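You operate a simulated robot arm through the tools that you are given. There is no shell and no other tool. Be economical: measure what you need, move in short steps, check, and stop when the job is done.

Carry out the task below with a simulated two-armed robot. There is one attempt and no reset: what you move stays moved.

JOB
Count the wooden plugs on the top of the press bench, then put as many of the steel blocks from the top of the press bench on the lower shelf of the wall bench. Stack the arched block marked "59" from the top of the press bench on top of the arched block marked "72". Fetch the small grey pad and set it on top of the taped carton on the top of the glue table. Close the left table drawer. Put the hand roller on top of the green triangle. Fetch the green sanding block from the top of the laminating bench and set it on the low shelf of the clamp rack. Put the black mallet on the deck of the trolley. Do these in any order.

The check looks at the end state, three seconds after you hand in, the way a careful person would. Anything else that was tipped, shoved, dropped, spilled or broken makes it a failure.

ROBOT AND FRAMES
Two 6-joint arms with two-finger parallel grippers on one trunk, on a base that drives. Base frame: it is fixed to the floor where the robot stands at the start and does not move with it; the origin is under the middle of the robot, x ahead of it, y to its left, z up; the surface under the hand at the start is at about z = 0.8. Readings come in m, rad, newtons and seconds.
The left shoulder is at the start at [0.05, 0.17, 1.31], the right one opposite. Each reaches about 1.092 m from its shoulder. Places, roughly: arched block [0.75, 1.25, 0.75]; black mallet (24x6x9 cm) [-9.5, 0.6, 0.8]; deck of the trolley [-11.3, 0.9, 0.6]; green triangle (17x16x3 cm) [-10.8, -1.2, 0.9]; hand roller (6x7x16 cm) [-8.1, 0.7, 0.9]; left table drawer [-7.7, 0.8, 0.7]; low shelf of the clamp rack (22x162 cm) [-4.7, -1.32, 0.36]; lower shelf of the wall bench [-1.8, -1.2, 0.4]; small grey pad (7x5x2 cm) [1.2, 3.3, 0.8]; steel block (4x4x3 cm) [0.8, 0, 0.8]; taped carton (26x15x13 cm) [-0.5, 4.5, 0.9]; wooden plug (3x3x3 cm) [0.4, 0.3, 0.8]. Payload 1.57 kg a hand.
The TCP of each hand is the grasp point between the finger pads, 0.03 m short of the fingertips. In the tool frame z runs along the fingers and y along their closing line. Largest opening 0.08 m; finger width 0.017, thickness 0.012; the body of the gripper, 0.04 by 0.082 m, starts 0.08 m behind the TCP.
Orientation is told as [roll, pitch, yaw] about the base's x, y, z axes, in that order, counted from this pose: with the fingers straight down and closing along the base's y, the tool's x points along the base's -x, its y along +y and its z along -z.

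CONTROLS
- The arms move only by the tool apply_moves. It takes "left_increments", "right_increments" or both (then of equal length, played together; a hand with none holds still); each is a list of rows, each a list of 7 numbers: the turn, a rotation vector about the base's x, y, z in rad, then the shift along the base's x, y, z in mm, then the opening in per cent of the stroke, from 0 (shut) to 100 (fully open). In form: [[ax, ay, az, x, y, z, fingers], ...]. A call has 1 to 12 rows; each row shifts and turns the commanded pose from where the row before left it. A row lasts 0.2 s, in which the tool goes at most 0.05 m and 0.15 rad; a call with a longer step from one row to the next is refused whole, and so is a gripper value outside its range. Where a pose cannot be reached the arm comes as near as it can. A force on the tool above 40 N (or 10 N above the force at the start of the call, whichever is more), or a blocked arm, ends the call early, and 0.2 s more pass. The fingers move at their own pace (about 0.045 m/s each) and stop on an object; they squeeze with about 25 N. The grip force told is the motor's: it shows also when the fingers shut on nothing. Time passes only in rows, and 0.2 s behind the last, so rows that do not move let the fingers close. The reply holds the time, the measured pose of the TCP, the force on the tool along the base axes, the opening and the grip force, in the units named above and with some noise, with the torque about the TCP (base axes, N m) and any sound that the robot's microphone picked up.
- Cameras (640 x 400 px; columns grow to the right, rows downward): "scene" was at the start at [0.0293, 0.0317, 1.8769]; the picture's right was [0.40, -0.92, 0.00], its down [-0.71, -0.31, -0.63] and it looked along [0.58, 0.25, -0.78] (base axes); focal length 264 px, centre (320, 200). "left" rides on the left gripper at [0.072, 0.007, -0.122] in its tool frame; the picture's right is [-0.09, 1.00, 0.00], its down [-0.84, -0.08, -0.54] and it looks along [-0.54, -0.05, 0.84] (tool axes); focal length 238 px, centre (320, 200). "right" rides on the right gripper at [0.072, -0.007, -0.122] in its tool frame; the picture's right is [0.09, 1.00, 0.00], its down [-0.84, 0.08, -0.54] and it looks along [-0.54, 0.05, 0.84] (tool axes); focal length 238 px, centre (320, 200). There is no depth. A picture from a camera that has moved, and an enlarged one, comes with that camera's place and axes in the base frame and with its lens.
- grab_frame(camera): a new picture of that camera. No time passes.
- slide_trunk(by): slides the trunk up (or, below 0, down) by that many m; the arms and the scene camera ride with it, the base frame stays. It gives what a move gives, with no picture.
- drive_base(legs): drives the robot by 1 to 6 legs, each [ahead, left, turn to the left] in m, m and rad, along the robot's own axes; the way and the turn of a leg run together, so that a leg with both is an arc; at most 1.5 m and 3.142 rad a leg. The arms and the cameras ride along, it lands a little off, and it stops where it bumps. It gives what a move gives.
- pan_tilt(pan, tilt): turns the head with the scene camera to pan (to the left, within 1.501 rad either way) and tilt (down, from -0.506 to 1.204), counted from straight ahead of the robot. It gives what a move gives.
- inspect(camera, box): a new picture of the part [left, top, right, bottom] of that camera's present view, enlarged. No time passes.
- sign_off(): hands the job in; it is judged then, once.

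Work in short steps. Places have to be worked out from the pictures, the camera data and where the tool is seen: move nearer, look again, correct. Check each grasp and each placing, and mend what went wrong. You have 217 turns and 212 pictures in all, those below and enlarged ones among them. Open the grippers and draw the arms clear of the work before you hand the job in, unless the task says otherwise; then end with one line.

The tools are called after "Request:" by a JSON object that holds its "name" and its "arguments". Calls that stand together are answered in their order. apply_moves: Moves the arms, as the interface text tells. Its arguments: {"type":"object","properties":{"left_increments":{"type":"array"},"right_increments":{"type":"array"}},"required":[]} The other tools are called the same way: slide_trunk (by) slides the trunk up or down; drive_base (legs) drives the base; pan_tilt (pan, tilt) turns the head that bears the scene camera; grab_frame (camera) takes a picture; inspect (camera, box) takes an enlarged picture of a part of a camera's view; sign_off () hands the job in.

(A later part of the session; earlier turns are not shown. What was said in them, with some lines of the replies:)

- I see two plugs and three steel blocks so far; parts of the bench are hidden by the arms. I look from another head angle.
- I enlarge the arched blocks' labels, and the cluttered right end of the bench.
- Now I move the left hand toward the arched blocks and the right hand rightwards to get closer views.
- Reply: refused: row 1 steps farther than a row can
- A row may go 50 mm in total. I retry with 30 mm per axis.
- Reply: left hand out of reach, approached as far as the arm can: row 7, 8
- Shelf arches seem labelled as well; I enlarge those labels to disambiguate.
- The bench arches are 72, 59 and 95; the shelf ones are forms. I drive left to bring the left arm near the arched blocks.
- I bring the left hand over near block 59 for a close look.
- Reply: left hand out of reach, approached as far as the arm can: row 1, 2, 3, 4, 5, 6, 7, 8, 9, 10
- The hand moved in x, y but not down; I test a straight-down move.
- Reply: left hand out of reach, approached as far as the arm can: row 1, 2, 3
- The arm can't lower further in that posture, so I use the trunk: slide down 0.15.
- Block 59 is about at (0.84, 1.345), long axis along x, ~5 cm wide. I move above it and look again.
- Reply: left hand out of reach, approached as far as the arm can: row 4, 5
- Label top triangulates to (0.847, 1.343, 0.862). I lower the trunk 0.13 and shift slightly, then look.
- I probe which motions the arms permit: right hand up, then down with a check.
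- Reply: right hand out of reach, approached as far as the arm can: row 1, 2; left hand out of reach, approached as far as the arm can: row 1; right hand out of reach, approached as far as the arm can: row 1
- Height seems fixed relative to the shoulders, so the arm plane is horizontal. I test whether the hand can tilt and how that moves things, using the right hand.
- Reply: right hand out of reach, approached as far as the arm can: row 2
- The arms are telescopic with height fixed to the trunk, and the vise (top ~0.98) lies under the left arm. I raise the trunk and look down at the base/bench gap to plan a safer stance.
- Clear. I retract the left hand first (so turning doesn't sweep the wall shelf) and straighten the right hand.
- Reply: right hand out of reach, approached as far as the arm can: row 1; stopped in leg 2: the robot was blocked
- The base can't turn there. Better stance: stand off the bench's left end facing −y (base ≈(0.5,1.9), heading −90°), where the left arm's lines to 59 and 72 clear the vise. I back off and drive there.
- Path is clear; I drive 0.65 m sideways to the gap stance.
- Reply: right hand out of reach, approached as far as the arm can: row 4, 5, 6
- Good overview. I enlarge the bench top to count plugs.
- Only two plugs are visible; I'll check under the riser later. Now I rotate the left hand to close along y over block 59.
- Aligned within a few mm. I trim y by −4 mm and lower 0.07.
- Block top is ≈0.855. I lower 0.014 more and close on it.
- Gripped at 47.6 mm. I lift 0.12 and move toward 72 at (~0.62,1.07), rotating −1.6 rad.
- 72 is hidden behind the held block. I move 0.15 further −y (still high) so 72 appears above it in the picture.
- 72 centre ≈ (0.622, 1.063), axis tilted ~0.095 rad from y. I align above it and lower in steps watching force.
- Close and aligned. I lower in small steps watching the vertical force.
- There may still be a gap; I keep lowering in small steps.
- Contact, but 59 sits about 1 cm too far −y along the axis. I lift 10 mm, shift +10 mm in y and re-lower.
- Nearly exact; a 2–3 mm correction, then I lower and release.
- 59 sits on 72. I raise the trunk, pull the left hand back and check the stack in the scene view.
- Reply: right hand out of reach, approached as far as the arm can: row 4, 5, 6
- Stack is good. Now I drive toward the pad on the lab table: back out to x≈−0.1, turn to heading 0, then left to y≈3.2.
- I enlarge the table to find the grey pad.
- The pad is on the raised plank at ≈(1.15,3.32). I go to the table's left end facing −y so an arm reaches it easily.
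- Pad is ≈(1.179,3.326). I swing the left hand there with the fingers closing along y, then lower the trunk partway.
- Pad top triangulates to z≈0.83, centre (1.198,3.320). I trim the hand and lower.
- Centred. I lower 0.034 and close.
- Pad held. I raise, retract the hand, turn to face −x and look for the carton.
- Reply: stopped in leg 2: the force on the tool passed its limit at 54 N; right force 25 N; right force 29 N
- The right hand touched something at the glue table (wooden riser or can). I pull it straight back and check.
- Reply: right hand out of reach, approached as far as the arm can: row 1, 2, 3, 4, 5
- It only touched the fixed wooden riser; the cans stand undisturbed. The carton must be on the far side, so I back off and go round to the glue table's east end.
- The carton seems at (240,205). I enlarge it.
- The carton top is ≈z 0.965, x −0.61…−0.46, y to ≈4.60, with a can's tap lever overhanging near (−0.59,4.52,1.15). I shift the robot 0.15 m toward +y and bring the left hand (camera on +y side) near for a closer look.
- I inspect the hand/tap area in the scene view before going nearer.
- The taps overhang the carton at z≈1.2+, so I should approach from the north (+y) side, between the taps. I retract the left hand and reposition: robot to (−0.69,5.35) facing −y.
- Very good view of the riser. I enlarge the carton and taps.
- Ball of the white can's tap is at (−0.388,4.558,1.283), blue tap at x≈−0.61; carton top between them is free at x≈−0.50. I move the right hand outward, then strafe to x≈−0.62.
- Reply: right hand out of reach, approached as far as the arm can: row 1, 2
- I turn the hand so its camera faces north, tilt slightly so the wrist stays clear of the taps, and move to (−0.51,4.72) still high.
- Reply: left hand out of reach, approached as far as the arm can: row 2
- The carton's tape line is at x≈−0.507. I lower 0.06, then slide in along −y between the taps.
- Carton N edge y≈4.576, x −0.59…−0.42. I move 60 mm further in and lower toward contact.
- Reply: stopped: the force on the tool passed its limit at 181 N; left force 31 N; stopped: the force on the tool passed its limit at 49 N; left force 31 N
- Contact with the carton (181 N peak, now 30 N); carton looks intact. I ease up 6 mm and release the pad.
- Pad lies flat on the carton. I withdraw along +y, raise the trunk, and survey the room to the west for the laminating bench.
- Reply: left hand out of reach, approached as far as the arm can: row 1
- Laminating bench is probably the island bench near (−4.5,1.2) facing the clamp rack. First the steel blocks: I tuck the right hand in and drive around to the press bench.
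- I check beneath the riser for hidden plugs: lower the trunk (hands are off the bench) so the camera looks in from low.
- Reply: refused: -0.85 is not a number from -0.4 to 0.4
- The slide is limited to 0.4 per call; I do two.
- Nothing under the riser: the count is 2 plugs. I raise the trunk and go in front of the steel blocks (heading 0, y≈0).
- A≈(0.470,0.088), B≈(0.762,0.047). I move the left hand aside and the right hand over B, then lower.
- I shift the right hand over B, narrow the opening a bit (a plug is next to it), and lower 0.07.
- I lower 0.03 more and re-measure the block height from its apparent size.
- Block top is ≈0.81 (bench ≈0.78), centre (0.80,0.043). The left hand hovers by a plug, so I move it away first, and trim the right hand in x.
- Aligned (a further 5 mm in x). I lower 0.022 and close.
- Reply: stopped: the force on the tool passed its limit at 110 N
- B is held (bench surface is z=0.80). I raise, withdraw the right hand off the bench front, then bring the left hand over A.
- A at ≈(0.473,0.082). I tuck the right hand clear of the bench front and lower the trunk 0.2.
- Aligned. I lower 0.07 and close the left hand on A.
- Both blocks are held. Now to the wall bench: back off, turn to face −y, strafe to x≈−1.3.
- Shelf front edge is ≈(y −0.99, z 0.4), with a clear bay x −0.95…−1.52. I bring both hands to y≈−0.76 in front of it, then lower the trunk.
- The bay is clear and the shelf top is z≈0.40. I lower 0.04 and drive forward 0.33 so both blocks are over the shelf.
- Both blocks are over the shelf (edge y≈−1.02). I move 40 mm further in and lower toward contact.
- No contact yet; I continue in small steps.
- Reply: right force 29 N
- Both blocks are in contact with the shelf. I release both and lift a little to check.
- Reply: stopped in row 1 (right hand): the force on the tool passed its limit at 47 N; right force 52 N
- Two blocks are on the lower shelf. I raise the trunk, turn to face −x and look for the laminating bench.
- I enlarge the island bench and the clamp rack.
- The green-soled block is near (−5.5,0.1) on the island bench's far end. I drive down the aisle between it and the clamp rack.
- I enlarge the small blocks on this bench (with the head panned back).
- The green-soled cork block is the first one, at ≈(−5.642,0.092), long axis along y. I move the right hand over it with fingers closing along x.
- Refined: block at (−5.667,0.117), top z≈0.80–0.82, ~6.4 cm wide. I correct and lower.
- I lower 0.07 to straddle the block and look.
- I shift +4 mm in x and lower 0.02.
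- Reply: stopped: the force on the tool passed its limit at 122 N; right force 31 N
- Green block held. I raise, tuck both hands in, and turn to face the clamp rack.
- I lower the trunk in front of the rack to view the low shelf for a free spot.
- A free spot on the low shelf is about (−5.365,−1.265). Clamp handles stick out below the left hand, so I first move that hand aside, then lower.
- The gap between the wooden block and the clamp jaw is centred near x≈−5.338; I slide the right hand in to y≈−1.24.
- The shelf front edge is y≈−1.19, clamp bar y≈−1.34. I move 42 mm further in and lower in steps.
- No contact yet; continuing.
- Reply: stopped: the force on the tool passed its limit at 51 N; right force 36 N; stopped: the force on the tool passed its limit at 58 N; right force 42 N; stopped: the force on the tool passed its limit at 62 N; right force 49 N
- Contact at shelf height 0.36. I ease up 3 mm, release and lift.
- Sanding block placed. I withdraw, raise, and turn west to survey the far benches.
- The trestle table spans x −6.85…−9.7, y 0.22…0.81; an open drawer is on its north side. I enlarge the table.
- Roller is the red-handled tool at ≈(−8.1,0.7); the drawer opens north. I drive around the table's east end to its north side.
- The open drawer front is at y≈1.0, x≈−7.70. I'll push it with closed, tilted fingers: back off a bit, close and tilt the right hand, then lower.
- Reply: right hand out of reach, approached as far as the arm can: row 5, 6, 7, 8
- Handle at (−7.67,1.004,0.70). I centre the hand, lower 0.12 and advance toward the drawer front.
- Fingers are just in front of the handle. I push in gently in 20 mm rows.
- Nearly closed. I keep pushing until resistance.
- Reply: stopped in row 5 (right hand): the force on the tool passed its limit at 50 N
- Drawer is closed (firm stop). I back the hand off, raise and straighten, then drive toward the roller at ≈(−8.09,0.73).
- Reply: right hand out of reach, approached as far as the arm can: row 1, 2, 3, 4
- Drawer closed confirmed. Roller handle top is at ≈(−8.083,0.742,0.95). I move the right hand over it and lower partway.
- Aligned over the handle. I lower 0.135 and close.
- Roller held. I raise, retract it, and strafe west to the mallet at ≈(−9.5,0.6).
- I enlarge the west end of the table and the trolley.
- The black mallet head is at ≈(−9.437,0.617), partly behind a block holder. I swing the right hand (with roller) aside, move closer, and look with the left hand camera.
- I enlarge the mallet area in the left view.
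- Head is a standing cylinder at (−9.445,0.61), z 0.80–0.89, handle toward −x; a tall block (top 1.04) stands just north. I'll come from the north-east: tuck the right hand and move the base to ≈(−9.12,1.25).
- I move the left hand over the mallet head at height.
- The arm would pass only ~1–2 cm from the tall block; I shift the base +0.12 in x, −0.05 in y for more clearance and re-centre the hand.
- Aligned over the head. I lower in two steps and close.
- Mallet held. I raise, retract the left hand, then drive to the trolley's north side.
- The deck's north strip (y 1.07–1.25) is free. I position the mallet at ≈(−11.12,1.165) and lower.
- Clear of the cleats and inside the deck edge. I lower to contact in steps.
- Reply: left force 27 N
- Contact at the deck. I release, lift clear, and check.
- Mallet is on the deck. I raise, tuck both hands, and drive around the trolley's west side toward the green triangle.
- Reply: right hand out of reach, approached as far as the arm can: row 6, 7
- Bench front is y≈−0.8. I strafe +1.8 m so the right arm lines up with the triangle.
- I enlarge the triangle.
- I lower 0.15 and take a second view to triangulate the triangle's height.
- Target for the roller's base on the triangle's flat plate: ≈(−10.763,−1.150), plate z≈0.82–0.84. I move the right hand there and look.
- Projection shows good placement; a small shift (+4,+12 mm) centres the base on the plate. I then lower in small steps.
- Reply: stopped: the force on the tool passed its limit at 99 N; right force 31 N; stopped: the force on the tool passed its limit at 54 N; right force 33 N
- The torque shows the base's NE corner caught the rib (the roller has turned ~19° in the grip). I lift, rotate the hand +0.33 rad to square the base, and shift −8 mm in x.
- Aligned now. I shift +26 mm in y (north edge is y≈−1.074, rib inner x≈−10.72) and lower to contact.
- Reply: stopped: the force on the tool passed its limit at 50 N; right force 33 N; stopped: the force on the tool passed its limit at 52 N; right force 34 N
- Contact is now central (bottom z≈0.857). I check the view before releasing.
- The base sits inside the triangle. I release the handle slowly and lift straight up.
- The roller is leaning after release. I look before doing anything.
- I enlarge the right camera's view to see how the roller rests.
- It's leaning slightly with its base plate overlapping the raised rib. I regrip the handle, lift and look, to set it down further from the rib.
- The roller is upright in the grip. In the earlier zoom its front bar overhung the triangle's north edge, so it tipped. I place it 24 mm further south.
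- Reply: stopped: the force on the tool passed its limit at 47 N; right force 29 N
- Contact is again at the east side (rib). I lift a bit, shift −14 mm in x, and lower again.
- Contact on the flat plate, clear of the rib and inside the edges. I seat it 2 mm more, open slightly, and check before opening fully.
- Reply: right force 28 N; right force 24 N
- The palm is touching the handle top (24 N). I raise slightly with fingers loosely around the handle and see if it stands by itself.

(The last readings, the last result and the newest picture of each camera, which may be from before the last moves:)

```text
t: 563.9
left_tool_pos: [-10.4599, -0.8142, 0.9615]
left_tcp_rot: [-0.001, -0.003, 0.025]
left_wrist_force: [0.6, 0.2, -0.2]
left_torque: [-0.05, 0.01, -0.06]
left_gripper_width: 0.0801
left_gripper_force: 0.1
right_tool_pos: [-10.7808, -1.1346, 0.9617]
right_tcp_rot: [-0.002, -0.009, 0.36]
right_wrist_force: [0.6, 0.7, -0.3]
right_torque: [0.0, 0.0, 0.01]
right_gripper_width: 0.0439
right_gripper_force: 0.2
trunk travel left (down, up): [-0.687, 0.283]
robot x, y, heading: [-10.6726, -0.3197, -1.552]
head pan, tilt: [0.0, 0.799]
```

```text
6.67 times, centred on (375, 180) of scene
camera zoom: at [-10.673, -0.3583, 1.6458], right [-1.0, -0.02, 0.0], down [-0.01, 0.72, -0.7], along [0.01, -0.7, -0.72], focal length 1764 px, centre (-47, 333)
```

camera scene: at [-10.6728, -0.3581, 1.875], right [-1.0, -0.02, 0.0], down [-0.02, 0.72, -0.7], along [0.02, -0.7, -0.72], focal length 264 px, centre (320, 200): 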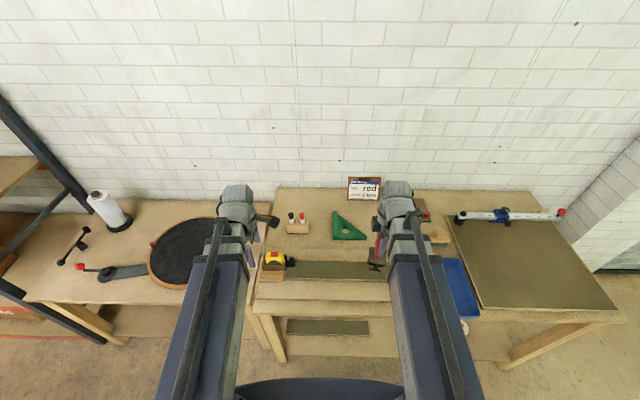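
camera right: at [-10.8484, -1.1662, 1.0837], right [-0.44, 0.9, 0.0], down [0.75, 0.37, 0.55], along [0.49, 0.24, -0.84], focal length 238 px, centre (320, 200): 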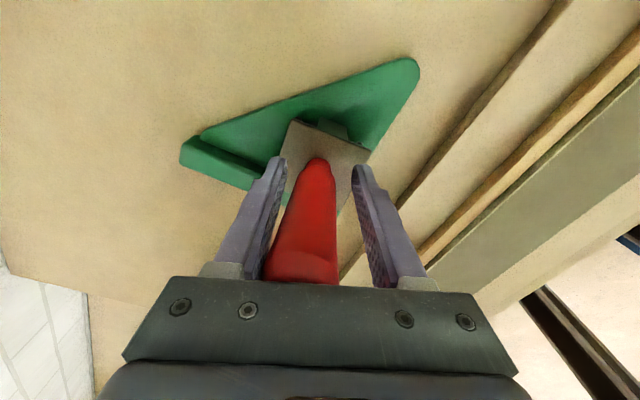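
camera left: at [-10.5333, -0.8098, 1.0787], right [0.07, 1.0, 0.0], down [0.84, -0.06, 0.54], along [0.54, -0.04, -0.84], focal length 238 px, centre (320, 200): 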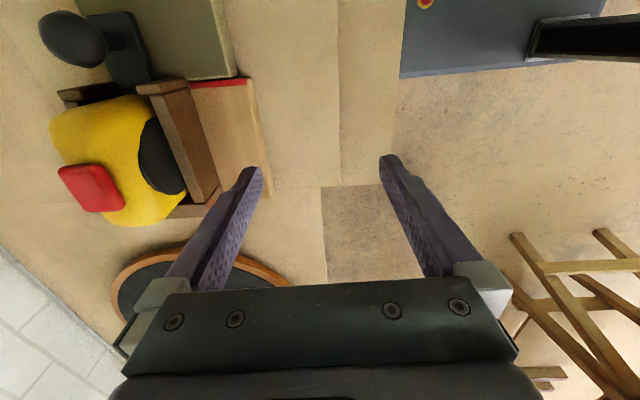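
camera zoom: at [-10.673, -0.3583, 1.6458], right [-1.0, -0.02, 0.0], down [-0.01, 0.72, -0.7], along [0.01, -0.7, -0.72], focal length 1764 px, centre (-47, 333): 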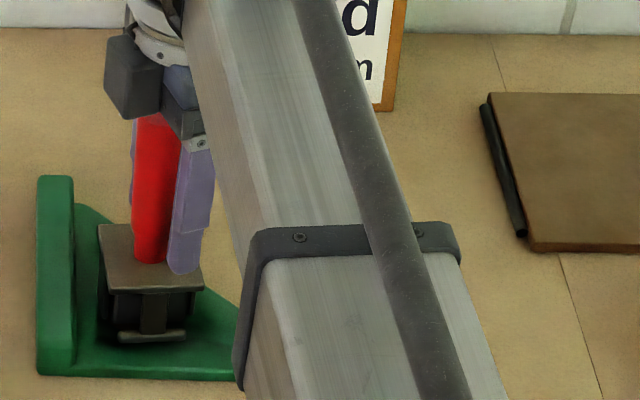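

Its roller is sinking into the triangle's hole. Better: turn it 90° (bar toward the rib) and set it just north-east of the hole. I regrip, lift, rotate −90° and reposition.

Request:
{"name": "apply_moves", "arguments": {"right_increments": [[0, 0, 0, 0, 0, 0, 45], [0, 0, 0, 0, 0, 0, 30], [0, 0, 0, 0, 0, 0, 0], [0, 0, 0, 0, 0, 0, 0], [0, 0, 0, 0, 0, 0, 0]]}}

Request:
{"name": "slide_trunk", "arguments": {"by": 0.05}}

Request:
{"name": "apply_moves", "arguments": {"right_increments": [[0, 0, -0.143, 1, 2, 0, 0], [0, 0, -0.143, 1, 2, 0, 0], [0, 0, -0.143, 1, 2, 0, 0], [0, 0, -0.143, 1, 2, 0, 0], [0, 0, -0.143, 1, 2, 0, 0], [0, 0, -0.143, 1, 2, 0, 0], [0, 0, -0.143, 1, 2, 0, 0], [0, 0, -0.143, 1, 2, 0, 0], [0, 0, -0.143, 1, 2, 0, 0], [0, 0, -0.143, 0, 2, 0, 0], [0, 0, -0.141, 0, 3, 0, 0]]}}

Request:
{"name": "grab_frame", "arguments": {"camera": "right"}}

Request:
{"name": "inspect", "arguments": {"camera": "scene", "box": [340, 140, 410, 210]}}

```text
t: 565.1
left_tool_pos: [-10.4605, -0.814, 0.9625]
left_tcp_rot: [0.0, -0.002, 0.025]
left_wrist_force: [0.9, 0.0, 0.4]
left_torque: [-0.01, 0.01, -0.02]
left_gripper_width: 0.0798
left_gripper_force: 0.0
right_tool_pos: [-10.7816, -1.1336, 0.9615]
right_tcp_rot: [-0.003, -0.009, 0.359]
right_wrist_force: [-0.8, 0.5, 0.3]
right_torque: [0.04, 0.04, 0.0]
right_gripper_width: 0.028
right_gripper_force: 25.1
trunk travel left (down, up): [-0.687, 0.283]
robot x, y, heading: [-10.6724, -0.3183, -1.55]
head pan, tilt: [0.0, 0.799]
```

```text
t: 566.0
left_tool_pos: [-10.4605, -0.8144, 1.0113]
left_tcp_rot: [0.002, -0.002, 0.024]
left_wrist_force: [0.3, 0.9, 0.7]
left_torque: [0.0, -0.01, -0.01]
left_gripper_width: 0.0799
left_gripper_force: 0.1
right_tool_pos: [-10.7814, -1.1339, 1.011]
right_tcp_rot: [-0.003, -0.008, 0.359]
right_wrist_force: [0.4, 0.2, -3.5]
right_torque: [-0.03, -0.01, 0.02]
right_gripper_width: 0.0281
right_gripper_force: 24.6
trunk travel left (down, up): [-0.737, 0.233]
robot x, y, heading: [-10.6704, -0.3172, -1.552]
head pan, tilt: [0.0, 0.799]
```

```text
t: 568.4
left_tool_pos: [-10.4604, -0.8144, 1.0119]
left_tcp_rot: [0.002, -0.002, 0.024]
left_wrist_force: [-0.9, 0.3, -0.5]
left_torque: [0.0, -0.01, 0.02]
left_gripper_width: 0.0801
left_gripper_force: 0.0
right_tool_pos: [-10.7711, -1.1102, 1.0106]
right_tcp_rot: [-0.004, -0.008, -1.214]
right_wrist_force: [-0.6, -0.5, -4.0]
right_torque: [0.08, 0.04, 0.0]
right_gripper_width: 0.0278
right_gripper_force: 25.1
trunk travel left (down, up): [-0.737, 0.233]
robot x, y, heading: [-10.6737, -0.3177, -1.55]
head pan, tilt: [0.0, 0.799]
```

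```text
25 pictures are left
camera right: at [-10.8046, -1.0453, 1.1336], right [0.9, 0.43, 0.0], down [0.37, -0.75, 0.55], along [0.24, -0.5, -0.84], focal length 238 px, centre (320, 200)
```

right: 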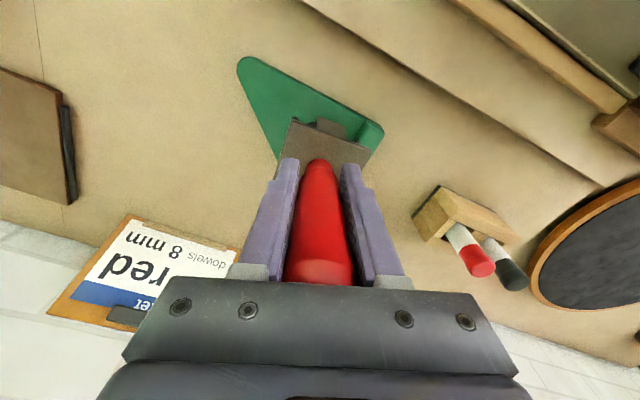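

```text
5.71 times, centred on (375, 175) of scene
camera zoom: at [-10.673, -0.3586, 1.6958], right [-1.0, -0.02, 0.0], down [-0.01, 0.72, -0.7], along [0.01, -0.7, -0.72], focal length 1512 px, centre (6, 343)
```

zoom: 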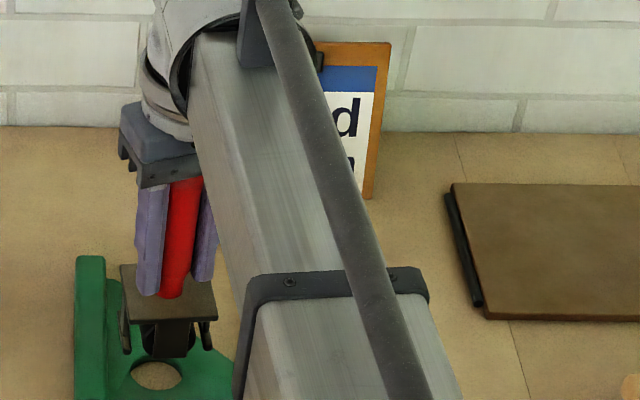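

Now I see two side feet (E and W), each ~4 cm long along y: earlier one foot was over the edge/hole. This orientation keeps both feet on solid plate. I lower near contact and verify.

Request:
{"name": "slide_trunk", "arguments": {"by": -0.045}}

Request:
{"name": "inspect", "arguments": {"camera": "scene", "box": [345, 150, 405, 210]}}

```text
t: 569.3
left_tool_pos: [-10.4606, -0.8148, 0.9672]
left_tcp_rot: [0.001, -0.002, 0.025]
left_wrist_force: [0.5, -0.9, 0.7]
left_torque: [0.01, 0.01, -0.01]
left_gripper_width: 0.0801
left_gripper_force: 0.1
right_tool_pos: [-10.7722, -1.1111, 0.9667]
right_tcp_rot: [-0.005, -0.008, -1.212]
right_wrist_force: [1.1, 0.1, -3.5]
right_torque: [0.04, -0.02, 0.01]
right_gripper_width: 0.0278
right_gripper_force: 25.1
trunk travel left (down, up): [-0.692, 0.278]
robot x, y, heading: [-10.6753, -0.3169, -1.55]
head pan, tilt: [0.0, 0.799]
```

```text
6.67 times, centred on (375, 180) of scene
camera zoom: at [-10.6731, -0.3585, 1.6508], right [-1.0, -0.02, 0.0], down [-0.01, 0.72, -0.7], along [0.01, -0.7, -0.72], focal length 1764 px, centre (-47, 333)
```

zoom: 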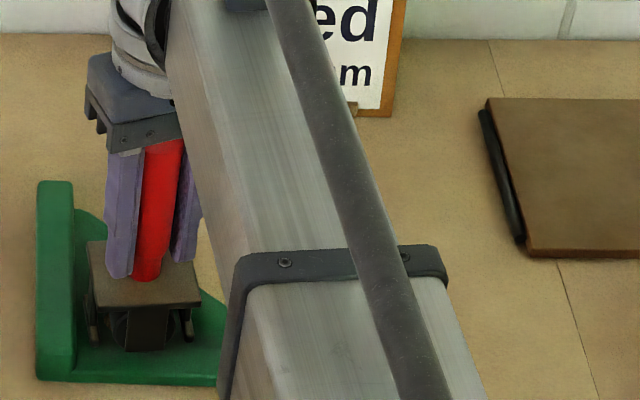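

Both feet straddle the hole's x-range. I shift (+4,+10) mm and lower to contact.

Request:
{"name": "apply_moves", "arguments": {"right_increments": [[0, 0, 0, 4, 10, 0, 0], [0, 0, 0, 0, 0, 0, 0]]}}

Request:
{"name": "slide_trunk", "arguments": {"by": -0.006}}

Request:
{"name": "slide_trunk", "arguments": {"by": -0.005}}

Request:
{"name": "slide_trunk", "arguments": {"by": -0.004}}

Request:
{"name": "slide_trunk", "arguments": {"by": -0.004}}

```text
t: 569.9
left_tool_pos: [-10.4603, -0.8149, 0.9661]
left_tcp_rot: [0.002, -0.003, 0.023]
left_wrist_force: [-0.4, -0.2, -0.5]
left_torque: [0.0, 0.03, 0.0]
left_gripper_width: 0.08
left_gripper_force: 0.0
right_tool_pos: [-10.7686, -1.1011, 0.9664]
right_tcp_rot: [-0.004, -0.006, -1.21]
right_wrist_force: [-0.3, -0.6, -2.6]
right_torque: [0.0, 0.03, -0.02]
right_gripper_width: 0.0277
right_gripper_force: 24.8
trunk travel left (down, up): [-0.692, 0.278]
robot x, y, heading: [-10.6727, -0.321, -1.551]
head pan, tilt: [0.0, 0.799]
```

```text
t: 570.4
left_tool_pos: [-10.46, -0.814, 0.9605]
left_tcp_rot: [0.0, -0.002, 0.025]
left_wrist_force: [-0.2, 0.1, -0.4]
left_torque: [-0.01, -0.02, -0.02]
left_gripper_width: 0.08
left_gripper_force: 0.1
right_tool_pos: [-10.7668, -1.1018, 0.9603]
right_tcp_rot: [-0.003, -0.007, -1.211]
right_wrist_force: [0.7, -2.2, 11.0]
right_torque: [-0.05, -0.05, -0.03]
right_gripper_width: 0.0278
right_gripper_force: 24.9
trunk travel left (down, up): [-0.686, 0.284]
robot x, y, heading: [-10.674, -0.3202, -1.546]
head pan, tilt: [0.0, 0.799]
```

```text
t: 571.0
left_tool_pos: [-10.4601, -0.8137, 0.9562]
left_tcp_rot: [-0.001, -0.002, 0.024]
left_wrist_force: [1.1, -0.4, -0.1]
left_torque: [-0.03, 0.02, -0.01]
left_gripper_width: 0.08
left_gripper_force: 0.0
right_tool_pos: [-10.768, -1.1002, 0.956]
right_tcp_rot: [-0.004, -0.009, -1.211]
right_wrist_force: [1.2, -1.7, 14.0]
right_torque: [-0.04, -0.08, -0.02]
right_gripper_width: 0.0279
right_gripper_force: 25.1
trunk travel left (down, up): [-0.681, 0.289]
robot x, y, heading: [-10.6732, -0.3197, -1.548]
head pan, tilt: [0.0, 0.799]
```

```text
t: 571.5
left_tool_pos: [-10.4601, -0.8124, 0.9528]
left_tcp_rot: [0.0, -0.001, 0.024]
left_wrist_force: [0.4, -0.8, -0.2]
left_torque: [-0.03, -0.02, 0.0]
left_gripper_width: 0.0801
left_gripper_force: 0.1
right_tool_pos: [-10.7681, -1.1009, 0.9536]
right_tcp_rot: [-0.004, -0.009, -1.211]
right_wrist_force: [1.6, 1.7, 14.3]
right_torque: [0.01, -0.12, 0.02]
right_gripper_width: 0.0276
right_gripper_force: 25.3
trunk travel left (down, up): [-0.677, 0.293]
robot x, y, heading: [-10.6754, -0.3174, -1.552]
head pan, tilt: [0.0, 0.799]
```

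```text
t: 571.9
left_tool_pos: [-10.4597, -0.8134, 0.951]
left_tcp_rot: [0.001, -0.002, 0.024]
left_wrist_force: [-1.2, -0.6, 0.4]
left_torque: [-0.01, 0.0, 0.01]
left_gripper_width: 0.08
left_gripper_force: 0.0
right_tool_pos: [-10.7673, -1.1001, 0.9519]
right_tcp_rot: [-0.004, -0.009, -1.21]
right_wrist_force: [0.7, 1.6, 28.0]
right_torque: [0.06, -0.04, -0.05]
right_gripper_width: 0.0277
right_gripper_force: 24.7
trunk travel left (down, up): [-0.675, 0.295]
robot x, y, heading: [-10.671, -0.3173, -1.549]
head pan, tilt: [0.0, 0.799]
stopped: the force on the tool passed its limit at 50 N (the readings are from after the stop); the commanded pose is now the measured one
```

Contact torque is nearly zero: well centred. I open slightly, raise, and check stability.

Request:
{"name": "apply_moves", "arguments": {"right_increments": [[0, 0, 0, 0, 0, 0, 42], [0, 0, 0, 0, 0, 0, 46], [0, 0, 0, 0, 0, 0, 46], [0, 0, 0, 0, 0, 0, 46]]}}

Request:
{"name": "slide_trunk", "arguments": {"by": 0.015}}

Request:
{"name": "apply_moves", "arguments": {"right_increments": [[0, 0, 0, 0, 0, 0, 58], [0, 0, 0, 0, 0, 0, 58], [0, 0, 0, 0, 0, 0, 58], [0, 0, 0, 0, 0, 0, 58], [0, 0, 0, 0, 0, 0, 58]]}}

Request:
{"name": "grab_frame", "arguments": {"camera": "right"}}

Request:
{"name": "inspect", "arguments": {"camera": "scene", "box": [345, 150, 405, 210]}}

```text
t: 572.9
left_tool_pos: [-10.4615, -0.8125, 0.9494]
left_tcp_rot: [-0.001, -0.003, 0.024]
left_wrist_force: [0.2, 0.5, -0.2]
left_torque: [0.02, 0.03, 0.0]
left_gripper_width: 0.08
left_gripper_force: 0.0
right_tool_pos: [-10.7684, -1.0996, 0.952]
right_tcp_rot: [-0.005, -0.01, -1.211]
right_wrist_force: [0.0, 0.2, 29.6]
right_torque: [-0.16, -0.07, 0.0]
right_gripper_width: 0.0369
right_gripper_force: 0.2
trunk travel left (down, up): [-0.675, 0.295]
robot x, y, heading: [-10.671, -0.317, -1.551]
head pan, tilt: [0.0, 0.799]
```

```text
t: 573.5
left_tool_pos: [-10.4597, -0.814, 0.9638]
left_tcp_rot: [0.002, -0.002, 0.024]
left_wrist_force: [-0.3, -0.1, -0.5]
left_torque: [-0.02, 0.02, 0.02]
left_gripper_width: 0.0799
left_gripper_force: 0.1
right_tool_pos: [-10.768, -1.1019, 0.9637]
right_tcp_rot: [-0.004, -0.009, -1.212]
right_wrist_force: [-0.8, 0.6, 0.4]
right_torque: [0.01, 0.03, -0.01]
right_gripper_width: 0.0367
right_gripper_force: 0.0
trunk travel left (down, up): [-0.69, 0.28]
robot x, y, heading: [-10.6771, -0.3191, -1.549]
head pan, tilt: [0.0, 0.799]
```

```text
t: 574.7
left_tool_pos: [-10.4606, -0.8132, 0.9645]
left_tcp_rot: [0.0, -0.002, 0.023]
left_wrist_force: [-0.1, -0.1, 0.1]
left_torque: [-0.02, -0.02, -0.01]
left_gripper_width: 0.08
left_gripper_force: 0.1
right_tool_pos: [-10.7672, -1.1016, 0.9645]
right_tcp_rot: [-0.004, -0.007, -1.211]
right_wrist_force: [0.1, -0.2, 0.2]
right_torque: [-0.02, 0.02, -0.02]
right_gripper_width: 0.0465
right_gripper_force: 0.1
trunk travel left (down, up): [-0.69, 0.28]
robot x, y, heading: [-10.6728, -0.3208, -1.548]
head pan, tilt: [0.0, 0.799]
```

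```text
22 pictures are left
camera right: at [-10.8009, -1.0362, 1.0863], right [0.9, 0.44, 0.0], down [0.37, -0.75, 0.55], along [0.24, -0.5, -0.84], focal length 238 px, centre (320, 200)
```

right: 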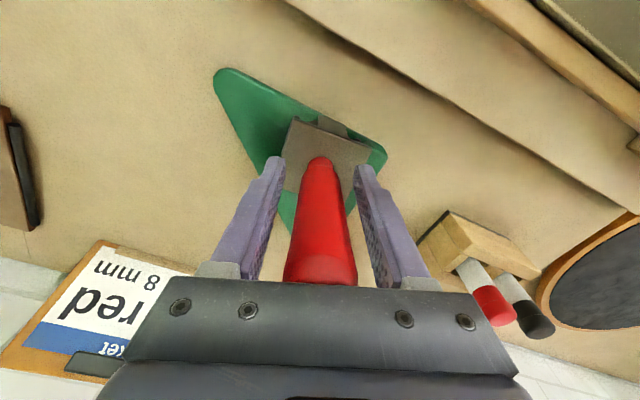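

```text
6.67 times, centred on (375, 180) of scene
camera zoom: at [-10.673, -0.3583, 1.6484], right [-1.0, -0.02, 0.0], down [-0.01, 0.72, -0.7], along [0.01, -0.7, -0.72], focal length 1764 px, centre (-47, 333)
```

zoom: 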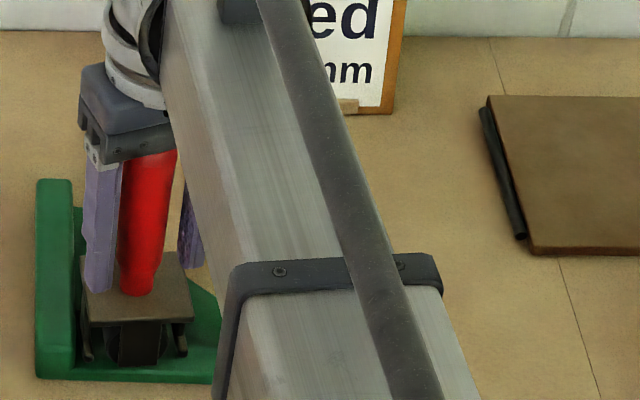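

It appears free-standing but maybe leaning south. I let 2 s pass and look again.

Request:
{"name": "apply_moves", "arguments": {"right_increments": [[0, 0, 0, 0, 0, 0, 58], [0, 0, 0, 0, 0, 0, 58], [0, 0, 0, 0, 0, 0, 58], [0, 0, 0, 0, 0, 0, 58], [0, 0, 0, 0, 0, 0, 58], [0, 0, 0, 0, 0, 0, 58], [0, 0, 0, 0, 0, 0, 58], [0, 0, 0, 0, 0, 0, 58], [0, 0, 0, 0, 0, 0, 58], [0, 0, 0, 0, 0, 0, 58]]}}

Request:
{"name": "slide_trunk", "arguments": {"by": 0.035}}

Request:
{"name": "grab_frame", "arguments": {"camera": "right"}}

```text
t: 576.9
left_tool_pos: [-10.4607, -0.814, 0.9641]
left_tcp_rot: [0.0, -0.002, 0.024]
left_wrist_force: [0.1, 0.4, 1.1]
left_torque: [0.02, 0.01, -0.02]
left_gripper_width: 0.0799
left_gripper_force: 0.1
right_tool_pos: [-10.7676, -1.1019, 0.9651]
right_tcp_rot: [-0.003, -0.008, -1.211]
right_wrist_force: [0.2, 0.6, -0.2]
right_torque: [0.0, -0.01, 0.0]
right_gripper_width: 0.0464
right_gripper_force: 0.1
trunk travel left (down, up): [-0.69, 0.28]
robot x, y, heading: [-10.6701, -0.3193, -1.55]
head pan, tilt: [0.0, 0.799]
```

```text
t: 577.7
left_tool_pos: [-10.4607, -0.8136, 0.9996]
left_tcp_rot: [0.002, -0.002, 0.024]
left_wrist_force: [0.0, -0.5, 0.4]
left_torque: [-0.02, 0.04, 0.01]
left_gripper_width: 0.0802
left_gripper_force: 0.1
right_tool_pos: [-10.7684, -1.1017, 0.999]
right_tcp_rot: [-0.004, -0.009, -1.212]
right_wrist_force: [0.3, -0.5, 0.8]
right_torque: [0.05, 0.03, 0.03]
right_gripper_width: 0.0466
right_gripper_force: 0.1
trunk travel left (down, up): [-0.725, 0.245]
robot x, y, heading: [-10.6759, -0.3179, -1.543]
head pan, tilt: [0.0, 0.799]
```

```text
20 pictures are left
camera right: at [-10.8009, -1.0362, 1.1213], right [0.9, 0.44, 0.0], down [0.37, -0.75, 0.55], along [0.24, -0.5, -0.84], focal length 238 px, centre (320, 200)
```

right: 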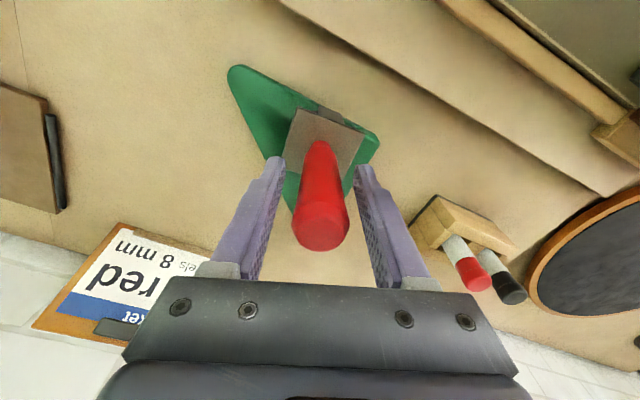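

The handle is vertical (top and base both at ≈(−10.762,−1.115)) and free-standing after seconds. I raise the hand straight up and check again.

Request:
{"name": "slide_trunk", "arguments": {"by": 0.2}}

Request:
{"name": "apply_moves", "arguments": {"right_increments": [[0, 0, 0, -5, 40, 0, 100], [0, 0, 0, -5, 40, 0, 100], [0, 0, 0, -5, 40, 0, 100], [0, 0, 0, -5, 40, 0, 100], [0, 0, 0, -5, 40, 0, 100], [0, 0, 0, -5, 40, 0, 100], [0, 0, 0, 0, 20, 0, 100]]}}

Request:
{"name": "grab_frame", "arguments": {"camera": "scene"}}

Request:
{"name": "inspect", "arguments": {"camera": "scene", "box": [300, 170, 420, 260]}}

```text
t: 579.9
left_tool_pos: [-10.4607, -0.8152, 1.1995]
left_tcp_rot: [0.0, 0.0, 0.025]
left_wrist_force: [-0.4, -0.6, 1.5]
left_torque: [0.02, -0.03, -0.01]
left_gripper_width: 0.0799
left_gripper_force: 0.0
right_tool_pos: [-10.7673, -1.102, 1.1995]
right_tcp_rot: [-0.003, -0.009, -1.21]
right_wrist_force: [-1.5, -0.1, 0.1]
right_torque: [0.0, -0.01, 0.01]
right_gripper_width: 0.0465
right_gripper_force: 0.0
trunk travel left (down, up): [-0.925, 0.045]
robot x, y, heading: [-10.6742, -0.3155, -1.549]
head pan, tilt: [0.0, 0.799]
```

```text
t: 581.5
left_tool_pos: [-10.4608, -0.815, 1.1996]
left_tcp_rot: [-0.001, -0.002, 0.024]
left_wrist_force: [0.3, -0.7, -0.2]
left_torque: [-0.05, 0.01, 0.01]
left_gripper_width: 0.0801
left_gripper_force: 0.1
right_tool_pos: [-10.798, -0.8403, 1.1996]
right_tcp_rot: [-0.002, -0.009, -1.213]
right_wrist_force: [0.1, -1.0, 0.4]
right_torque: [0.05, 0.01, 0.03]
right_gripper_width: 0.0804
right_gripper_force: 0.0
trunk travel left (down, up): [-0.925, 0.045]
robot x, y, heading: [-10.674, -0.3185, -1.553]
head pan, tilt: [0.0, 0.799]
```

```text
19 pictures are left
camera scene: at [-10.6729, -0.3583, 1.8835], right [-1.0, -0.02, 0.0], down [-0.01, 0.72, -0.7], along [0.01, -0.7, -0.72], focal length 264 px, centre (320, 200)
```

scene: 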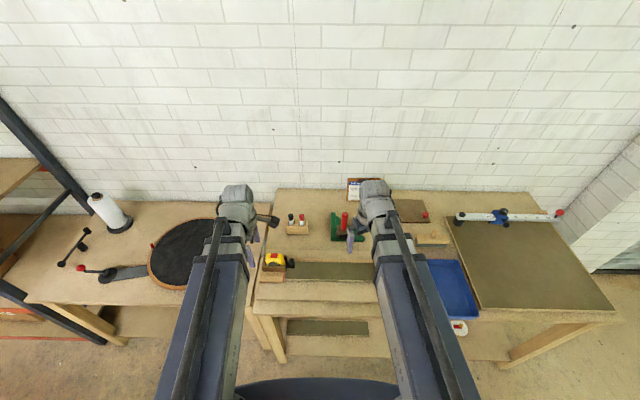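

```text
4.44 times, centred on (360, 215) of scene
camera zoom: at [-10.6729, -0.3583, 1.8835], right [-1.0, -0.02, 0.0], down [-0.01, 0.72, -0.7], along [0.01, -0.7, -0.72], focal length 1176 px, centre (142, 133)
```

zoom: 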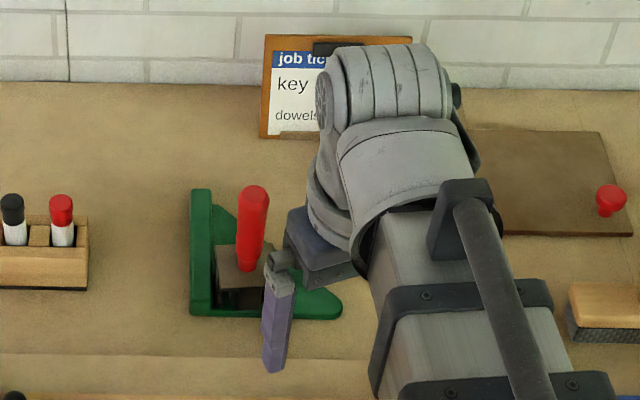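

The roller stands on the triangle. I back the robot away so both arms are clear, then do one last look.

Request:
{"name": "drive_base", "arguments": {"legs": [[-0.35, 0, 0]]}}

Request:
{"name": "inspect", "arguments": {"camera": "scene", "box": [260, 100, 440, 220]}}

```text
t: 583.7
left_tool_pos: [-10.4695, -0.4709, 1.1997]
left_tcp_rot: [0.001, -0.002, 0.018]
left_wrist_force: [-0.4, 0.6, 0.8]
left_torque: [-0.05, -0.01, 0.03]
left_gripper_width: 0.0803
left_gripper_force: 0.1
right_tool_pos: [-10.8082, -0.4934, 1.2004]
right_tcp_rot: [-0.004, -0.007, -1.218]
right_wrist_force: [-1.0, 0.5, -0.2]
right_torque: [-0.05, -0.02, 0.03]
right_gripper_width: 0.0801
right_gripper_force: 0.0
trunk travel left (down, up): [-0.925, 0.045]
robot x, y, heading: [-10.679, 0.0292, -1.561]
head pan, tilt: [0.0, 0.799]
```

```text
3.33 times, centred on (350, 160) of scene
camera zoom: at [-10.6792, -0.0124, 1.8835], right [-1.0, -0.01, 0.0], down [-0.01, 0.72, -0.7], along [0.01, -0.7, -0.72], focal length 882 px, centre (220, 333)
```

zoom: 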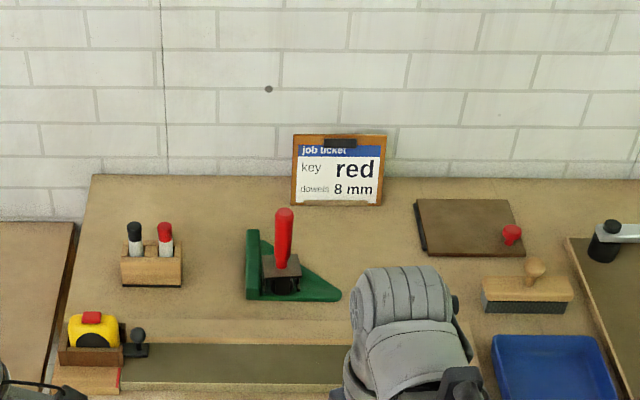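

The roller is still upright on the triangle, both grippers are open and the arms are clear of the work, so I hand in.

Request:
{"name": "sign_off", "arguments": {}}

```text
The job is handed in.
```

All seven jobs are done and handed in: I counted 2 wooden plugs, so 2 steel blocks went on the lower shelf of the wall bench. On the way the right hand bumped the wooden riser on the glue table, and nothing there moved.
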